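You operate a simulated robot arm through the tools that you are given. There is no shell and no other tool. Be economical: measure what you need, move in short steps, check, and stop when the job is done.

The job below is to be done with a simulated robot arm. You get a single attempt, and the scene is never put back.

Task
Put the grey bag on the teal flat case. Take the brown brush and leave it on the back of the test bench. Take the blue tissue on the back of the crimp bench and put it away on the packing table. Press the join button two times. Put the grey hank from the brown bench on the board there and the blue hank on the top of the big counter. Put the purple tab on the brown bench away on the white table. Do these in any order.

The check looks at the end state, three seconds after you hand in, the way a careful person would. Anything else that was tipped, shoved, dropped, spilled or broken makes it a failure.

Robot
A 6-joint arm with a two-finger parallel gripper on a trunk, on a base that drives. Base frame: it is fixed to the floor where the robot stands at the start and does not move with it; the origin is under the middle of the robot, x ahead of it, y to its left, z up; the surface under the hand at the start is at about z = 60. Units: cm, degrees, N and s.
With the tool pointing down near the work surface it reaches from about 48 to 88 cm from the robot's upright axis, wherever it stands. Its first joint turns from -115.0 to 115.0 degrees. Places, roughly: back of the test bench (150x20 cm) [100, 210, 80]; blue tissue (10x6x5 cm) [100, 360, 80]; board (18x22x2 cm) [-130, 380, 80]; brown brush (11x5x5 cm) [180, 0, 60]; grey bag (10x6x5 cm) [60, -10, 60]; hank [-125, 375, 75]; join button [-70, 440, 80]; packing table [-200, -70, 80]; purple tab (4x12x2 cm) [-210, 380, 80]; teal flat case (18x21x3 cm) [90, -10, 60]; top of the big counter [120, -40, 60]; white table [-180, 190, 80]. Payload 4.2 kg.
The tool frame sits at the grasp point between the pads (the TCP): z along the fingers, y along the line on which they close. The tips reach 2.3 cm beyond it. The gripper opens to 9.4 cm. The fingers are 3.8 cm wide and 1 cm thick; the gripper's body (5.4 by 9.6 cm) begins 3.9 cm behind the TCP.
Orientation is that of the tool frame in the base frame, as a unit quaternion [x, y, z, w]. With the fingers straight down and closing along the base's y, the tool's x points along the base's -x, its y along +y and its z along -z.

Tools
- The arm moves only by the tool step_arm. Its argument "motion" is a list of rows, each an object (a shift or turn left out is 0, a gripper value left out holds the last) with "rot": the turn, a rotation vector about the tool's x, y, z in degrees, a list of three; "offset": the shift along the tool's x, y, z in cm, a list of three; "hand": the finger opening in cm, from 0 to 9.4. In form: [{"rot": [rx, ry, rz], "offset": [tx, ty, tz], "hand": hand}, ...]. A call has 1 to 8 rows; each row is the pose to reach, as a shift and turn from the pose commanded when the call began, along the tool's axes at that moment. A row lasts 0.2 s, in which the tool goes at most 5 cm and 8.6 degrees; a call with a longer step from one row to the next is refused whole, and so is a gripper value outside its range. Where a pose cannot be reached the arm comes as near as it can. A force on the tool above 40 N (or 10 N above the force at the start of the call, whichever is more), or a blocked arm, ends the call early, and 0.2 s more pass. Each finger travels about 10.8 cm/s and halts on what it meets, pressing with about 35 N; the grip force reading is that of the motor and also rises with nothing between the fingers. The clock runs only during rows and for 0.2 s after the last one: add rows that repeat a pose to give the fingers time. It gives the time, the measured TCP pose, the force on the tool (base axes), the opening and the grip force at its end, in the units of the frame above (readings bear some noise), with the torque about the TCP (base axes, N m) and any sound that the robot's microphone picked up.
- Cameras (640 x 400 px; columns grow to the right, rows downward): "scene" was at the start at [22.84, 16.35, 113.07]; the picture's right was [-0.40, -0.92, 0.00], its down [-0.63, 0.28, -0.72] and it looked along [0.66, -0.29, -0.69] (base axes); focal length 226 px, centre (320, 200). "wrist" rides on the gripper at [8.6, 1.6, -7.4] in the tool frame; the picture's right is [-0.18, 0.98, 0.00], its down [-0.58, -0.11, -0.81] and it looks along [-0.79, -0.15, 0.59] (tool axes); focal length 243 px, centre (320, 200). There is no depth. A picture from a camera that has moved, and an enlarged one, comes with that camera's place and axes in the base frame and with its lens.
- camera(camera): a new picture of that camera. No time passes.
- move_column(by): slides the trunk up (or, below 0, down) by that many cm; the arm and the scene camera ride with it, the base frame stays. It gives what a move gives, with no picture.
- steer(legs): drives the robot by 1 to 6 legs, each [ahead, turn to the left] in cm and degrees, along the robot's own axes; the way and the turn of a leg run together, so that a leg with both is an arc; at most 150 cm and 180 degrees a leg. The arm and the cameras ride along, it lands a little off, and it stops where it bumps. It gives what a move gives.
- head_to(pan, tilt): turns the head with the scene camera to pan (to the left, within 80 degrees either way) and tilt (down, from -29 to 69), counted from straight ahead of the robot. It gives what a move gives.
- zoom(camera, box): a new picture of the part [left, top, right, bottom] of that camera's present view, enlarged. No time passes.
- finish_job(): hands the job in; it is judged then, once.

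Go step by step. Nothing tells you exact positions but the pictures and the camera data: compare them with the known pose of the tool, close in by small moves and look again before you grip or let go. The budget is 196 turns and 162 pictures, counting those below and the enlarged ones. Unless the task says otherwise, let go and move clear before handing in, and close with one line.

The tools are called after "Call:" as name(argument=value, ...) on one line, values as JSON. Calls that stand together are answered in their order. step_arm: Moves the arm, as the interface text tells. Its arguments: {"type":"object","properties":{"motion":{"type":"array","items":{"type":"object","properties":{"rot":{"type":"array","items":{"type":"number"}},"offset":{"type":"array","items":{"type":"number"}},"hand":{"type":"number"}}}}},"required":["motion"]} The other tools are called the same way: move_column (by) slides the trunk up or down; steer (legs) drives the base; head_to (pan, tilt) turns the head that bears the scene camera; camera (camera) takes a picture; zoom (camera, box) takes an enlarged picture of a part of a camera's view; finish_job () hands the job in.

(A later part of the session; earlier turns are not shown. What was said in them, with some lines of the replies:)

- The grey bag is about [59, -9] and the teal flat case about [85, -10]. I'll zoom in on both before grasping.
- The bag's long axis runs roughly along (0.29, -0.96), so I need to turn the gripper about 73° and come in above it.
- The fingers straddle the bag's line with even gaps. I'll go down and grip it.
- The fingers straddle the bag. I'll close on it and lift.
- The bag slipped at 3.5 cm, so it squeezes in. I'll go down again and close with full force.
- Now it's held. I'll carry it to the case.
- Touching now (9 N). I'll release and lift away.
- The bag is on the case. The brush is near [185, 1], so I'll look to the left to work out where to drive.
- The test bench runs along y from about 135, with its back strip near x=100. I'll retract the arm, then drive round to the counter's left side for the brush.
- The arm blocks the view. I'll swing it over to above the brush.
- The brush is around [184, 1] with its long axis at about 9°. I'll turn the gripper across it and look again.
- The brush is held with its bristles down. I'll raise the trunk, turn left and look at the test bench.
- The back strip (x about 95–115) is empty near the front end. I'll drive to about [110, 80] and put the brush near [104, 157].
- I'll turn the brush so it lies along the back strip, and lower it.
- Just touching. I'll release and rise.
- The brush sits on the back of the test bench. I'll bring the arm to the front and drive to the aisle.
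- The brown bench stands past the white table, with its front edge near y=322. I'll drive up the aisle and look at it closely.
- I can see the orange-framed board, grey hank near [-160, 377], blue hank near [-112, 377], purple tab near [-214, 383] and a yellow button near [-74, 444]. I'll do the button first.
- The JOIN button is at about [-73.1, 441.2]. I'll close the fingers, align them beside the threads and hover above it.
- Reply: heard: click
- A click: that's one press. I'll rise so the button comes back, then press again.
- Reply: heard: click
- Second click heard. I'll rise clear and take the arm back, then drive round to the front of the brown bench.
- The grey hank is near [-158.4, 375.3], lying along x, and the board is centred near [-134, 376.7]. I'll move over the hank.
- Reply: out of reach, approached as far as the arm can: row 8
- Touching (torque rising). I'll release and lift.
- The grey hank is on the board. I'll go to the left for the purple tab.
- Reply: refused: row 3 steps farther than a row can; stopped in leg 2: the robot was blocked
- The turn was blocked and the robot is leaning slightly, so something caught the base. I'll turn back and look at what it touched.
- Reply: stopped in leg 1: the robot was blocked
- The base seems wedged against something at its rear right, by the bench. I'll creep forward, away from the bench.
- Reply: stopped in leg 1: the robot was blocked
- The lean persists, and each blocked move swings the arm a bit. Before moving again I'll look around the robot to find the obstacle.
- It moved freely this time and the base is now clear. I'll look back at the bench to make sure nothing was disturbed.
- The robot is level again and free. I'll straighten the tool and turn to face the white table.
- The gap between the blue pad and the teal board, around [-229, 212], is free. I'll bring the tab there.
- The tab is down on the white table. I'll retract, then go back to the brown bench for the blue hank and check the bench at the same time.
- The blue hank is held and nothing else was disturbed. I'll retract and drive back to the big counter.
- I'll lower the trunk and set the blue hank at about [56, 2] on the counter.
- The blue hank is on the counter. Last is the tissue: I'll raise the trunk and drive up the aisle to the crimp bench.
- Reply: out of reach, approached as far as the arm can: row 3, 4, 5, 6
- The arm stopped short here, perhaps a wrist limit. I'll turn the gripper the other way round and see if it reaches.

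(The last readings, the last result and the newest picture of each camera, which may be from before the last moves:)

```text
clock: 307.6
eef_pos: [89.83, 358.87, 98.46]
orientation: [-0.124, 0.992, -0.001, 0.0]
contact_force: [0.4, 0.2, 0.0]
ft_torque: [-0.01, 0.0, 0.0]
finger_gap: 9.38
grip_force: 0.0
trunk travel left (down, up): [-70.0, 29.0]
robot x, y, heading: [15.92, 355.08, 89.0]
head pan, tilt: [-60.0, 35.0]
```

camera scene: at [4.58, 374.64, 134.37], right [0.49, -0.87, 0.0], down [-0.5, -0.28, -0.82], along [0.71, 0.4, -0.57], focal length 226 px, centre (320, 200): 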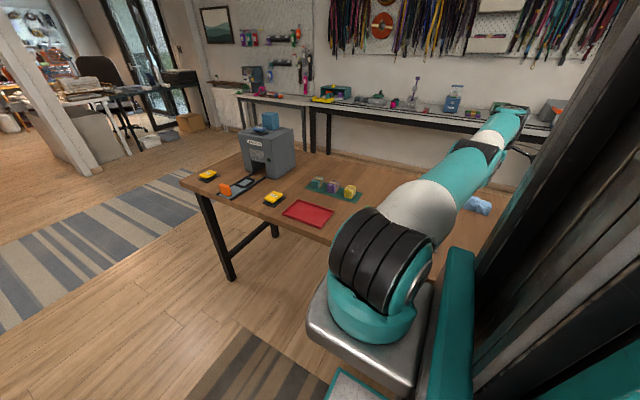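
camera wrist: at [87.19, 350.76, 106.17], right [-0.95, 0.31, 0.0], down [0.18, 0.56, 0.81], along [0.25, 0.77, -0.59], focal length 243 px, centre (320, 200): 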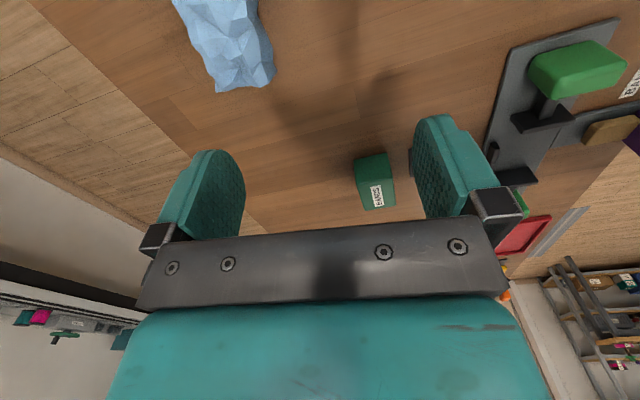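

Call:
step_arm(motion=[{"offset": [-2.4, -0.6, 1]}, {"offset": [-4.85, -1.2, 2]}, {"offset": [-6.5, -3.5, 3]}, {"offset": [-6.5, -3.5, 3]}])

```text
clock: 308.6
eef_pos: [90.26, 359.77, 95.51]
orientation: [-0.127, 0.992, 0.0, 0.0]
contact_force: [0.2, 0.5, 0.1]
ft_torque: [0.03, 0.0, 0.01]
finger_gap: 9.42
grip_force: 0.2
out of reach, approached as far as the arm can: row 1, 2, 3, 4
trunk travel left (down, up): [-70.0, 29.0]
robot x, y, heading: [16.07, 354.9, 89.2]
head pan, tilt: [-60.0, 35.0]
```

The reach falls a few cm short. I'll lift the arm slightly and shift the base about 6 cm nearer the bench.

Call:
step_arm(motion=[{"offset": [3.8, 1, -2.5]}, {"offset": [7.7, 2, -5]}, {"offset": [9, 2, -8]}])

Call:
steer(legs=[[0, 11], [-38, 0], [0, -10], [35, 0]])

Call:
camera(camera="wrist")

Call:
camera(camera="scene")

```text
clock: 309.4
eef_pos: [81.1, 358.92, 103.28]
orientation: [-0.127, 0.992, -0.001, 0.0]
contact_force: [1.1, -0.4, -0.4]
ft_torque: [-0.05, 0.05, -0.01]
finger_gap: 9.4
grip_force: 0.0
trunk travel left (down, up): [-70.0, 29.0]
robot x, y, heading: [16.12, 355.01, 89.3]
head pan, tilt: [-60.0, 35.0]
```

```text
clock: 313.1
eef_pos: [86.38, 331.51, 103.52]
orientation: [-0.2, 0.98, 0.0, 0.001]
contact_force: [0.7, -0.8, 0.5]
ft_torque: [0.01, 0.02, -0.02]
finger_gap: 9.39
grip_force: 0.1
trunk travel left (down, up): [-70.0, 29.0]
robot x, y, heading: [22.58, 317.71, 98.4]
head pan, tilt: [-60.0, 35.0]
stopped in leg 3: the robot was blocked; the commanded pose is now the measured one
```

```text
73 pictures are left
camera wrist: at [77.84, 329.59, 110.9], right [-0.22, 0.98, 0.0], down [0.58, 0.13, 0.81], along [0.79, 0.17, -0.59], focal length 243 px, centre (320, 200)
```

wrist: 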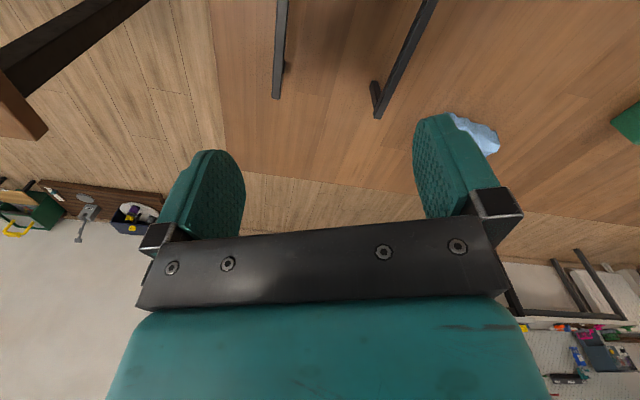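

```text
72 pictures are left
camera scene: at [8.49, 335.42, 134.38], right [0.62, -0.78, 0.0], down [-0.45, -0.36, -0.82], along [0.64, 0.51, -0.57], focal length 226 px, centre (320, 200)
```

scene: 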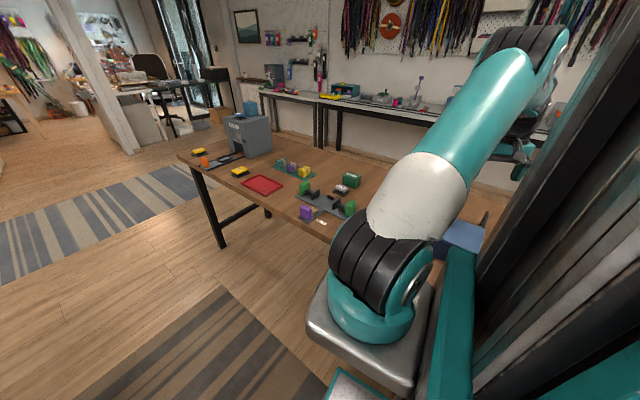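

The turn was blocked, likely the rear right touching the neighbouring bench's leg. I'll go forward to free it first.

Call:
steer(legs=[[35, 0]])

```text
clock: 315.4
eef_pos: [81.25, 366.7, 103.43]
orientation: [-0.199, 0.98, -0.001, 0.001]
contact_force: [0.5, 0.4, 0.7]
ft_torque: [0.02, 0.05, -0.01]
finger_gap: 9.38
grip_force: 0.1
trunk travel left (down, up): [-70.0, 29.0]
robot x, y, heading: [17.83, 352.84, 98.4]
head pan, tilt: [-60.0, 35.0]
```

Call:
steer(legs=[[0, -20.4], [28, 0], [0, 12], [-25, 0]])

Call:
camera(camera="wrist")

Call:
camera(camera="scene")

```text
clock: 320.6
eef_pos: [88.32, 358.5, 103.51]
orientation: [-0.118, 0.993, -0.002, 0.001]
contact_force: [0.0, -0.5, 0.4]
ft_torque: [0.0, -0.02, -0.02]
finger_gap: 9.41
grip_force: 0.2
trunk travel left (down, up): [-70.0, 29.0]
robot x, y, heading: [23.82, 355.35, 88.8]
head pan, tilt: [-60.0, 35.0]
```

```text
71 pictures are left
camera wrist: at [79.69, 358.1, 110.86], right [-0.05, 1.0, 0.0], down [0.59, 0.03, 0.81], along [0.81, 0.04, -0.59], focal length 243 px, centre (320, 200)
```

wrist: 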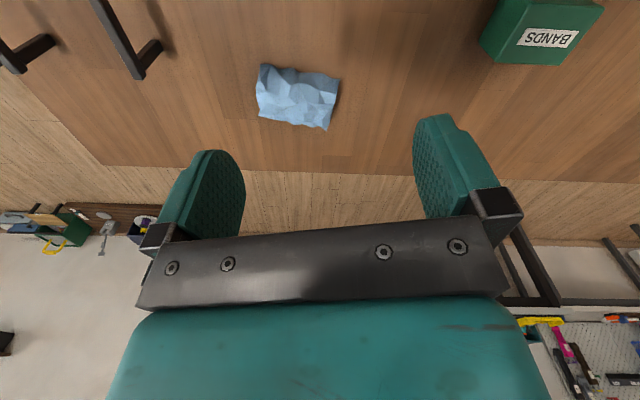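

```text
70 pictures are left
camera scene: at [12.2, 375.22, 134.37], right [0.48, -0.87, 0.0], down [-0.5, -0.28, -0.82], along [0.72, 0.4, -0.57], focal length 226 px, centre (320, 200)
```

scene: 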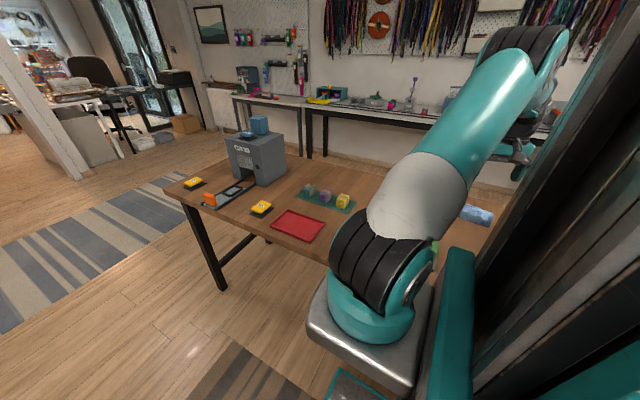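

Call:
step_arm(motion=[{"rot": [0, 0, -8.4], "offset": [-0.5, -0.5, 2]}, {"rot": [0, 0, -16.8], "offset": [-1, -1, 4]}, {"rot": [0, 0, -25.2], "offset": [-2, -1.5, 6]}, {"rot": [0, 0, -33.6], "offset": [-3.5, -2, 8]}, {"rot": [0, 0, -42], "offset": [-5, -2.6, 9]}, {"rot": [0, 0, -50.4], "offset": [-6.5, -3.2, 10]}, {"rot": [0, 0, -58.8], "offset": [-7.5, -3.8, 11]}, {"rot": [0, 0, -67.2], "offset": [-8.1, -4.3, 11]}])

Call:
camera(camera="wrist")

```text
clock: 322.4
eef_pos: [96.45, 356.04, 92.61]
orientation: [-0.65, 0.76, 0.0, 0.0]
contact_force: [-0.2, 0.5, 0.4]
ft_torque: [-0.02, 0.05, 0.01]
finger_gap: 9.42
grip_force: 0.0
out of reach, approached as far as the arm can: row 8
trunk travel left (down, up): [-70.0, 29.0]
robot x, y, heading: [23.89, 355.37, 89.0]
head pan, tilt: [-60.0, 35.0]
```

```text
69 pictures are left
camera wrist: at [93.4, 347.78, 99.88], right [-0.94, 0.34, 0.0], down [0.2, 0.56, 0.81], along [0.27, 0.76, -0.59], focal length 243 px, centre (320, 200)
```

wrist: 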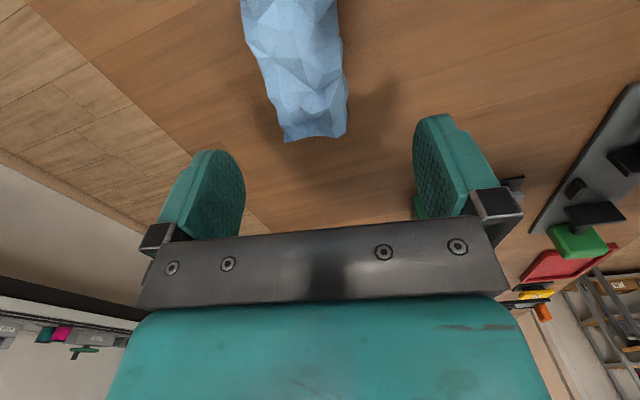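

Call:
step_arm(motion=[{"rot": [0, 0, 4], "offset": [-0.3, -0.5, 3]}, {"rot": [0, 0, 4], "offset": [-0.7, -1, 6]}, {"rot": [0, 0, 4], "offset": [-0.7, -1, 8.5]}, {"rot": [0, 0, 4], "offset": [-0.7, -1, 9.9]}, {"rot": [0, 0, 4], "offset": [-0.7, -1, 9.9]}])

Call:
camera(camera="wrist")

```text
clock: 323.6
eef_pos: [96.25, 357.06, 83.01]
orientation: [-0.621, 0.784, -0.001, 0.0]
contact_force: [0.4, -0.2, 0.7]
ft_torque: [0.0, 0.01, 0.02]
finger_gap: 9.38
grip_force: 0.0
out of reach, approached as far as the arm can: row 2, 3, 4, 5
trunk travel left (down, up): [-70.0, 29.0]
robot x, y, heading: [23.63, 355.34, 89.0]
head pan, tilt: [-60.0, 35.0]
```

```text
68 pictures are left
camera wrist: at [92.71, 348.89, 90.42], right [-0.92, 0.4, 0.0], down [0.24, 0.54, 0.81], along [0.33, 0.74, -0.59], focal length 243 px, centre (320, 200)
```

wrist: 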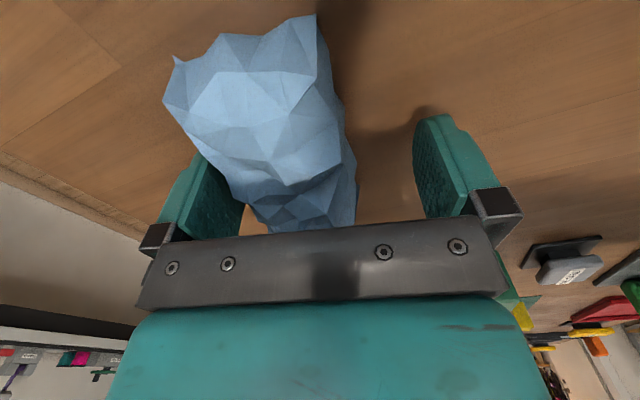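

Call:
step_arm(motion=[{"hand": 8}, {"hand": 7}, {"hand": 6}, {"hand": 4}, {"hand": 0}, {"hand": 0}, {"hand": 0}])

Call:
camera(camera="wrist")

```text
clock: 325.2
eef_pos: [96.19, 356.96, 83.03]
orientation: [-0.621, 0.784, -0.001, 0.0]
contact_force: [0.2, 1.3, -0.5]
ft_torque: [0.03, 0.01, 0.02]
finger_gap: 5.7
grip_force: 35.0
trunk travel left (down, up): [-70.0, 29.0]
robot x, y, heading: [23.51, 355.48, 89.4]
head pan, tilt: [-60.0, 35.0]
```

```text
67 pictures are left
camera wrist: at [92.71, 348.89, 90.41], right [-0.92, 0.4, 0.0], down [0.24, 0.54, 0.81], along [0.33, 0.74, -0.59], focal length 243 px, centre (320, 200)
```

wrist: 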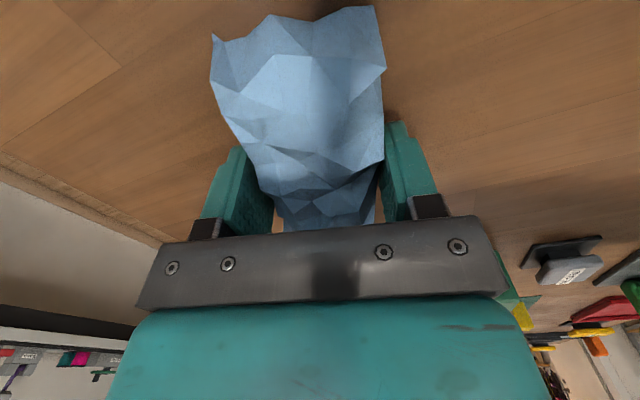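

The tissue is held. I'll lift it and bring the arm round to the front.

Call:
step_arm(motion=[{"offset": [0, 0, -4]}, {"offset": [0, 0, -8]}, {"offset": [0, 0, -12]}, {"offset": [0.5, 2, -16]}, {"offset": [1, 4, -20]}, {"offset": [1.8, 7.5, -23]}, {"offset": [3, 12, -24]}, {"offset": [4, 16.5, -24]}])

Call:
step_arm(motion=[{"offset": [-4, 2.9, 0]}, {"offset": [-8, 5.8, 0]}, {"offset": [-12, 8.7, 0]}, {"offset": [-16, 11.6, 0]}, {"offset": [-20, 14.5, 0]}, {"offset": [-24, 17.4, 0]}, {"offset": [-28, 20.3, 0]}, {"offset": [-32, 23.1, 0]}])

Call:
step_arm(motion=[{"offset": [-1.6, 4.5, 0]}, {"offset": [-3.3, 9.1, 0]}, {"offset": [-5, 13.6, 0]}, {"offset": [-6.6, 18.2, 0]}, {"offset": [-8.2, 22.7, 0]}, {"offset": [-9.9, 27.3, 0]}, {"offset": [-11.5, 31.8, 0]}, {"offset": [-13.2, 36.4, 0]}])

Call:
camera(camera="scene")

```text
clock: 327.0
eef_pos: [79.95, 358.15, 107.03]
orientation: [-0.621, 0.784, -0.003, -0.003]
contact_force: [0.0, 0.2, -0.6]
ft_torque: [0.01, 0.04, -0.02]
finger_gap: 5.67
grip_force: 35.4
out of reach, approached as far as the arm can: row 8
trunk travel left (down, up): [-70.0, 29.0]
robot x, y, heading: [23.65, 355.1, 89.1]
head pan, tilt: [-60.0, 35.0]
```

```text
clock: 328.8
eef_pos: [64.47, 394.64, 106.73]
orientation: [-0.621, 0.784, -0.001, 0.001]
contact_force: [0.7, -0.3, 0.1]
ft_torque: [-0.02, -0.01, 0.04]
finger_gap: 5.69
grip_force: 35.0
trunk travel left (down, up): [-70.0, 29.0]
robot x, y, heading: [23.32, 355.15, 89.2]
head pan, tilt: [-60.0, 35.0]
```

```text
clock: 330.6
eef_pos: [32.39, 415.97, 106.89]
orientation: [-0.622, 0.783, -0.002, 0.0]
contact_force: [0.8, 0.0, -0.6]
ft_torque: [0.05, 0.04, 0.0]
finger_gap: 5.71
grip_force: 34.8
trunk travel left (down, up): [-70.0, 29.0]
robot x, y, heading: [23.39, 355.35, 88.9]
head pan, tilt: [-60.0, 35.0]
```

```text
66 pictures are left
camera scene: at [12.23, 375.19, 134.38], right [0.48, -0.87, 0.0], down [-0.5, -0.28, -0.82], along [0.72, 0.4, -0.57], focal length 226 px, centre (320, 200)
```

scene: 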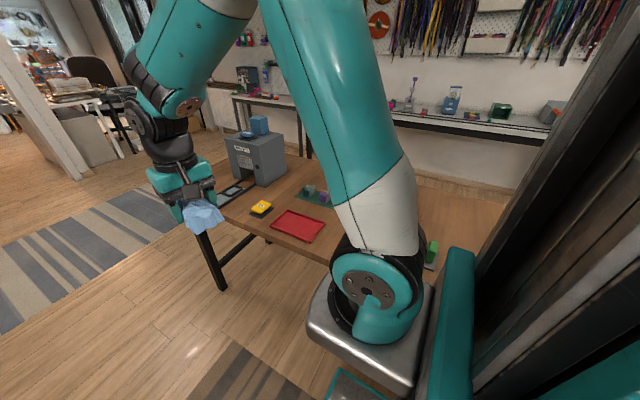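

Call:
steer(legs=[[0, -10], [-118, 0]])

```text
clock: 337.4
eef_pos: [19.24, 294.87, 106.89]
orientation: [-0.537, 0.844, 0.0, 0.0]
contact_force: [0.0, 0.0, 0.1]
ft_torque: [-0.03, 0.01, 0.02]
finger_gap: 5.68
grip_force: 35.0
trunk travel left (down, up): [-70.0, 29.0]
robot x, y, heading: [-1.52, 237.38, 76.9]
head pan, tilt: [-60.0, 35.0]
```

Call:
steer(legs=[[0, 13.5], [-140, 0], [0, 100]])

Call:
head_to(pan=25, tilt=20)

Call:
camera(camera="scene")

```text
clock: 349.4
eef_pos: [-65.44, 97.52, 106.88]
orientation: [0.998, -0.055, 0.001, 0.0]
contact_force: [0.2, 0.3, 0.1]
ft_torque: [-0.04, -0.01, 0.01]
finger_gap: 5.68
grip_force: 35.3
trunk travel left (down, up): [-70.0, 29.0]
robot x, y, heading: [-3.98, 96.18, -174.0]
head pan, tilt: [-60.0, 35.0]
```

```text
clock: 351.0
eef_pos: [-65.46, 97.57, 106.85]
orientation: [0.998, -0.055, 0.001, 0.0]
contact_force: [0.1, -0.3, -0.6]
ft_torque: [-0.01, -0.01, 0.01]
finger_gap: 5.68
grip_force: 35.1
trunk travel left (down, up): [-70.0, 29.0]
robot x, y, heading: [-3.94, 96.29, -174.1]
head pan, tilt: [25.0, 20.0]
```

```text
65 pictures are left
camera scene: at [-25.21, 70.58, 136.75], right [-0.51, 0.86, 0.0], down [0.29, 0.18, -0.94], along [-0.81, -0.48, -0.34], focal length 226 px, centre (320, 200)
```

scene: 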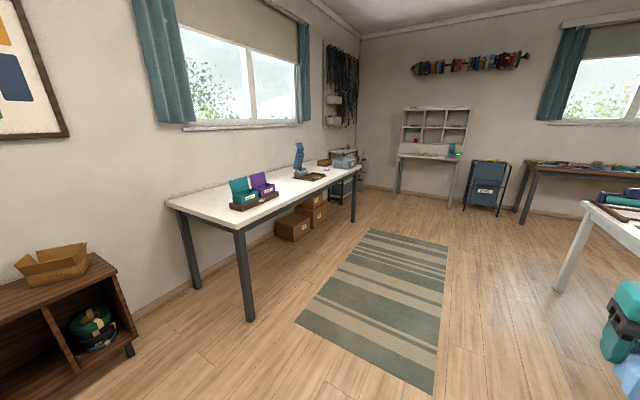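

Call:
zoom(camera="scene", box=[160, 130, 380, 250])

```text
2.91 times, centred on (270, 190) of scene
camera zoom: at [-25.21, 70.58, 136.75], right [-0.51, 0.86, 0.0], down [0.29, 0.18, -0.94], along [-0.81, -0.48, -0.34], focal length 656 px, centre (466, 229)
```

zoom: 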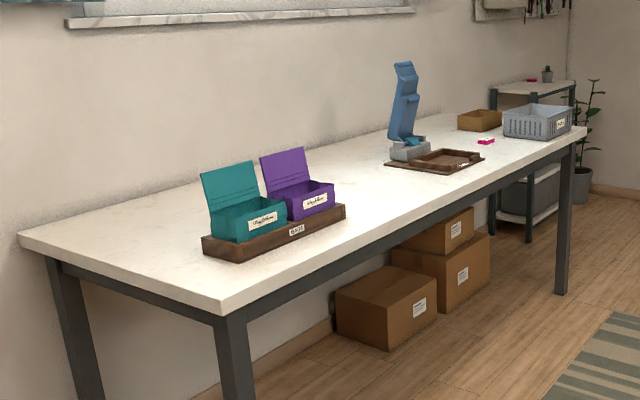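

The packing table's front edge is at about y=-33, with free space near [-168, -50] between the trays. I'll drive there.

Call:
steer(legs=[[0, 18.9], [150, 0], [31, 0], [0, 65]])

Call:
head_to(pan=0, tilt=40)

Call:
camera(camera="scene")

Call:
camera(camera="wrist")

```text
clock: 364.1
eef_pos: [-171.45, -45.55, 106.93]
orientation: [0.763, 0.646, 0.0, -0.001]
contact_force: [0.9, -0.1, 0.3]
ft_torque: [-0.02, -0.01, 0.04]
finger_gap: 5.69
grip_force: 35.3
trunk travel left (down, up): [-70.0, 29.0]
robot x, y, heading: [-166.59, 15.68, -87.2]
head pan, tilt: [25.0, 20.0]
```

```text
clock: 365.0
eef_pos: [-171.52, -45.49, 106.94]
orientation: [0.763, 0.647, 0.0, -0.001]
contact_force: [0.0, 0.5, -0.1]
ft_torque: [0.01, 0.04, 0.04]
finger_gap: 5.66
grip_force: 35.4
trunk travel left (down, up): [-70.0, 29.0]
robot x, y, heading: [-166.85, 15.42, -87.3]
head pan, tilt: [0.0, 40.0]
```

```text
63 pictures are left
camera scene: at [-146.02, -7.06, 133.62], right [-1.0, -0.05, 0.0], down [-0.03, 0.64, -0.77], along [0.04, -0.77, -0.64], focal length 226 px, centre (320, 200)
```

scene: 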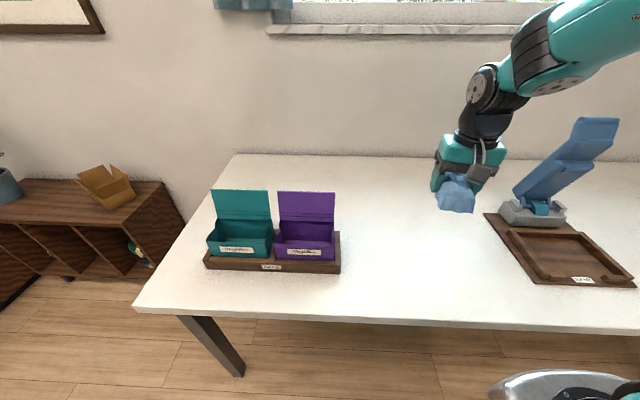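

```text
62 pictures are left
camera wrist: at [-168.36, -37.26, 114.3], right [0.94, -0.34, 0.0], down [-0.2, -0.56, 0.81], along [-0.28, -0.76, -0.59], focal length 243 px, centre (320, 200)
```

wrist: 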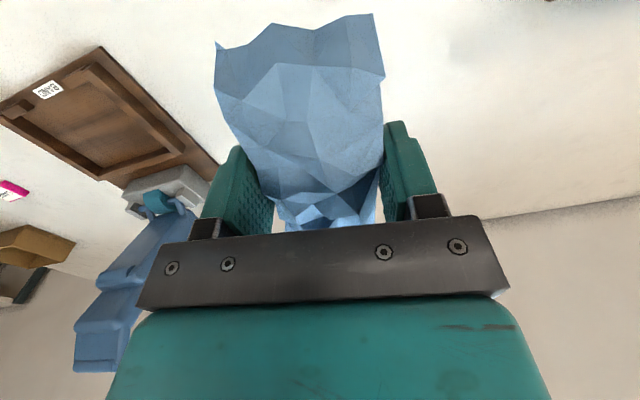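

Call:
step_arm(motion=[{"offset": [-2.5, -0.2, 3]}, {"offset": [-5, -0.4, 6]}, {"offset": [-6.6, -0.4, 10]}, {"offset": [-6.6, -0.4, 14]}, {"offset": [-6.6, -0.4, 18]}, {"offset": [-6.6, -0.4, 21]}, {"offset": [-6.6, -0.4, 22.5]}, {"offset": [-6.6, -0.4, 22.5]}])

Call:
camera(camera="scene")

```text
clock: 366.8
eef_pos: [-172.85, -51.94, 84.36]
orientation: [0.763, 0.647, 0.0, -0.001]
contact_force: [0.2, -0.4, 1.6]
ft_torque: [-0.02, -0.01, -0.04]
finger_gap: 5.73
grip_force: 35.2
trunk travel left (down, up): [-70.0, 29.0]
robot x, y, heading: [-166.44, 15.66, -87.4]
head pan, tilt: [0.0, 40.0]
```

```text
61 pictures are left
camera scene: at [-146.03, -7.06, 133.61], right [-1.0, -0.05, 0.0], down [-0.03, 0.64, -0.77], along [0.04, -0.77, -0.64], focal length 226 px, centre (320, 200)
```

scene: 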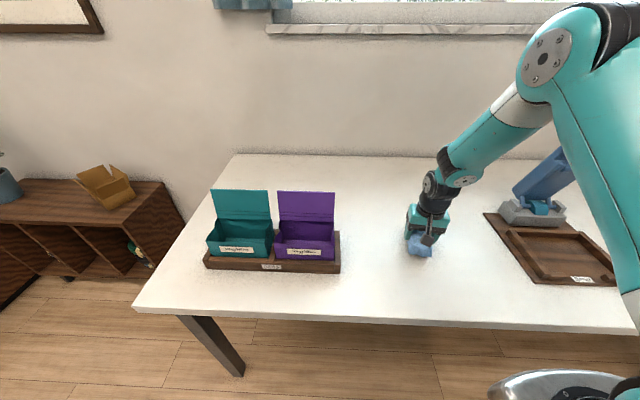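

Call:
step_arm(motion=[{"offset": [0, 0, 0.6]}, {"offset": [0, 0, 1]}, {"offset": [0, 0, 1]}])

Call:
step_arm(motion=[{"offset": [0, 0, 0.25]}, {"offset": [0, 0, 0.25]}])

```text
clock: 367.6
eef_pos: [-172.89, -51.92, 83.35]
orientation: [0.764, 0.646, -0.001, -0.001]
contact_force: [0.1, 0.9, 0.1]
ft_torque: [0.03, -0.03, 0.0]
finger_gap: 5.68
grip_force: 34.8
trunk travel left (down, up): [-70.0, 29.0]
robot x, y, heading: [-166.76, 15.82, -87.3]
head pan, tilt: [0.0, 40.0]
```

```text
clock: 368.2
eef_pos: [-172.94, -51.83, 83.12]
orientation: [0.763, 0.647, 0.0, 0.0]
contact_force: [0.8, -0.2, 0.1]
ft_torque: [-0.04, 0.01, -0.01]
finger_gap: 5.68
grip_force: 34.9
trunk travel left (down, up): [-70.0, 29.0]
robot x, y, heading: [-166.39, 15.47, -87.4]
head pan, tilt: [0.0, 40.0]
```

Call:
step_arm(motion=[{"offset": [0, 0, 0.15]}, {"offset": [0, 0, 0.15]}])

Call:
step_arm(motion=[{"hand": 7}, {"hand": 8.6}, {"hand": 8.6}, {"offset": [0, 0, -4]}, {"offset": [0, 0, -8.5]}, {"offset": [0, 0, -13]}, {"offset": [2, 0, -17]}, {"offset": [5, 0, -21]}])

Call:
camera(camera="scene")

```text
clock: 368.8
eef_pos: [-172.89, -51.91, 82.92]
orientation: [0.763, 0.647, 0.0, -0.001]
contact_force: [-0.3, 0.5, 2.6]
ft_torque: [0.09, -0.03, -0.02]
finger_gap: 5.7
grip_force: 34.4
trunk travel left (down, up): [-70.0, 29.0]
robot x, y, heading: [-166.82, 15.83, -87.1]
head pan, tilt: [0.0, 40.0]
```

```text
clock: 370.6
eef_pos: [-172.18, -46.71, 104.0]
orientation: [0.763, 0.647, 0.0, -0.001]
contact_force: [0.0, -0.1, -0.4]
ft_torque: [0.02, -0.03, -0.01]
finger_gap: 8.59
grip_force: 0.1
trunk travel left (down, up): [-70.0, 29.0]
robot x, y, heading: [-166.72, 15.64, -87.3]
head pan, tilt: [0.0, 40.0]
```

```text
60 pictures are left
camera scene: at [-146.03, -7.13, 133.59], right [-1.0, -0.05, 0.0], down [-0.03, 0.64, -0.77], along [0.04, -0.76, -0.64], focal length 226 px, centre (320, 200)
```

scene: 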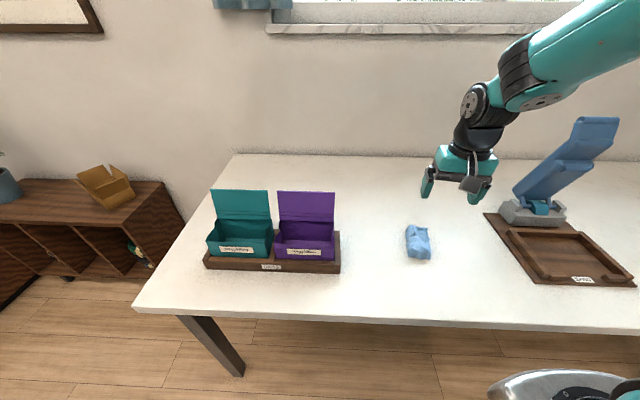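

All parts are done. Because of the two base bumps, I'll drive back to the aisle for a check of the brown and test benches.

Call:
steer(legs=[[0, 116], [150, 0], [46, 0], [0, 63]])

Call:
head_to(pan=40, tilt=15)

Call:
zoom(camera="scene", box=[270, 155, 470, 280])

Call:
head_to(pan=-45, tilt=25)

Call:
camera(camera="scene")

```text
clock: 388.1
eef_pos: [3.15, 180.92, 104.08]
orientation: [-0.67, 0.743, -0.001, 0.001]
contact_force: [0.2, 0.2, -0.3]
ft_torque: [-0.02, 0.01, -0.02]
finger_gap: 8.61
grip_force: 0.2
trunk travel left (down, up): [-70.0, 29.0]
robot x, y, heading: [1.68, 118.52, 96.3]
head pan, tilt: [0.0, 40.0]
```

```text
clock: 389.2
eef_pos: [2.97, 181.0, 103.96]
orientation: [-0.67, 0.742, -0.001, 0.001]
contact_force: [0.1, -0.2, -0.5]
ft_torque: [0.02, 0.02, -0.01]
finger_gap: 8.6
grip_force: 0.1
trunk travel left (down, up): [-70.0, 29.0]
robot x, y, heading: [1.42, 118.1, 96.4]
head pan, tilt: [40.0, 15.0]
```

```text
3.20 times, centred on (370, 218) of scene
camera zoom: at [-26.24, 138.09, 137.56], right [0.69, 0.72, 0.0], down [0.19, -0.18, -0.97], along [-0.7, 0.67, -0.26], focal length 722 px, centre (160, 144)
```

zoom: 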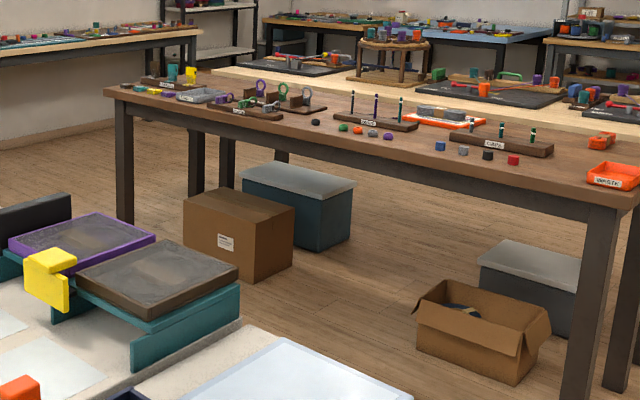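

```text
clock: 390.8
eef_pos: [3.05, 181.04, 104.04]
orientation: [-0.67, 0.743, -0.001, 0.0]
contact_force: [-0.8, -0.8, -0.4]
ft_torque: [0.03, 0.0, 0.0]
finger_gap: 8.6
grip_force: 0.1
trunk travel left (down, up): [-70.0, 29.0]
robot x, y, heading: [0.94, 118.38, 95.9]
head pan, tilt: [-45.0, 25.0]
```

```text
58 pictures are left
camera scene: at [-13.73, 138.82, 135.95], right [0.78, -0.63, 0.0], down [-0.26, -0.33, -0.91], along [0.57, 0.71, -0.42], focal length 226 px, centre (320, 200)
```

scene: 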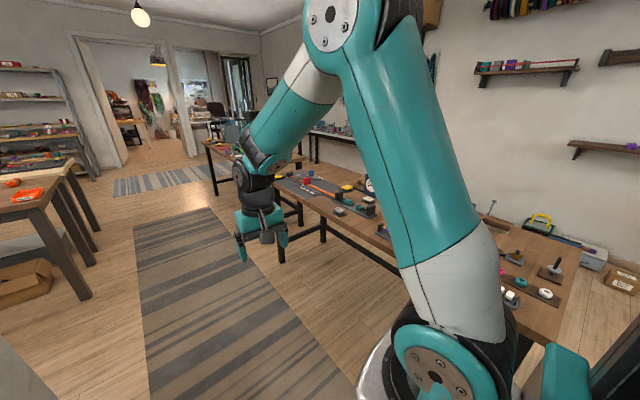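

Call:
zoom(camera="scene", box=[440, 170, 640, 320])

Call:
zoom(camera="scene", box=[200, 110, 420, 260])

```text
2.67 times, centred on (540, 245) of scene
camera zoom: at [-13.73, 138.82, 135.95], right [0.78, -0.63, 0.0], down [-0.26, -0.33, -0.91], along [0.57, 0.71, -0.42], focal length 602 px, centre (-267, 80)
```

zoom: 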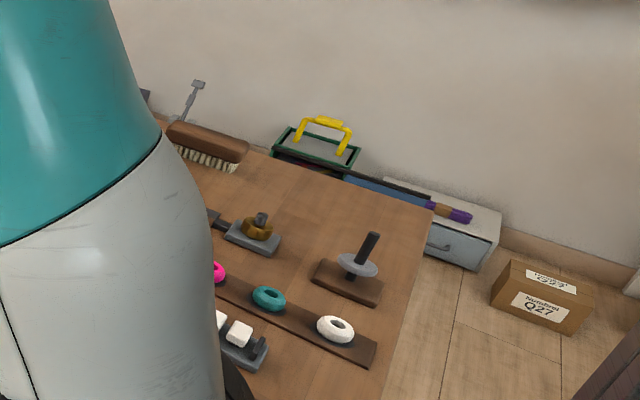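

```text
2.67 times, centred on (310, 185) of scene
camera zoom: at [-13.73, 138.82, 135.95], right [0.78, -0.63, 0.0], down [-0.26, -0.33, -0.91], along [0.57, 0.71, -0.42], focal length 602 px, centre (347, 240)
```

zoom: 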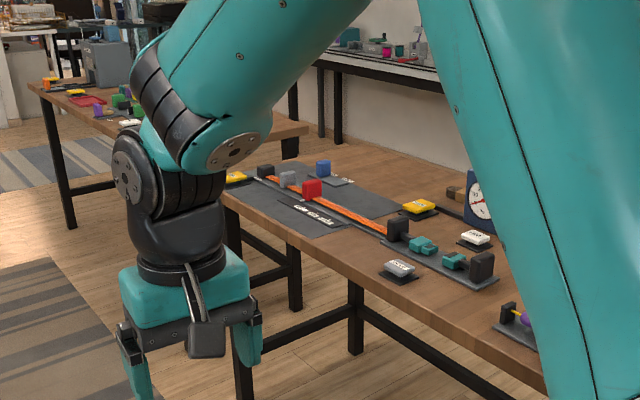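

The brush is still on the back of the test bench, the boxes under the brown bench measure where they were at first, and both benches look undisturbed. I'm handing the job in.

Call:
finish_job()

```text
The job is handed in.
```

I finished every part of the job and handed it in. All the items are in place and the join button clicked twice. The base bumped furniture twice while turning, but the boxes and benches I checked afterwards had not visibly moved.
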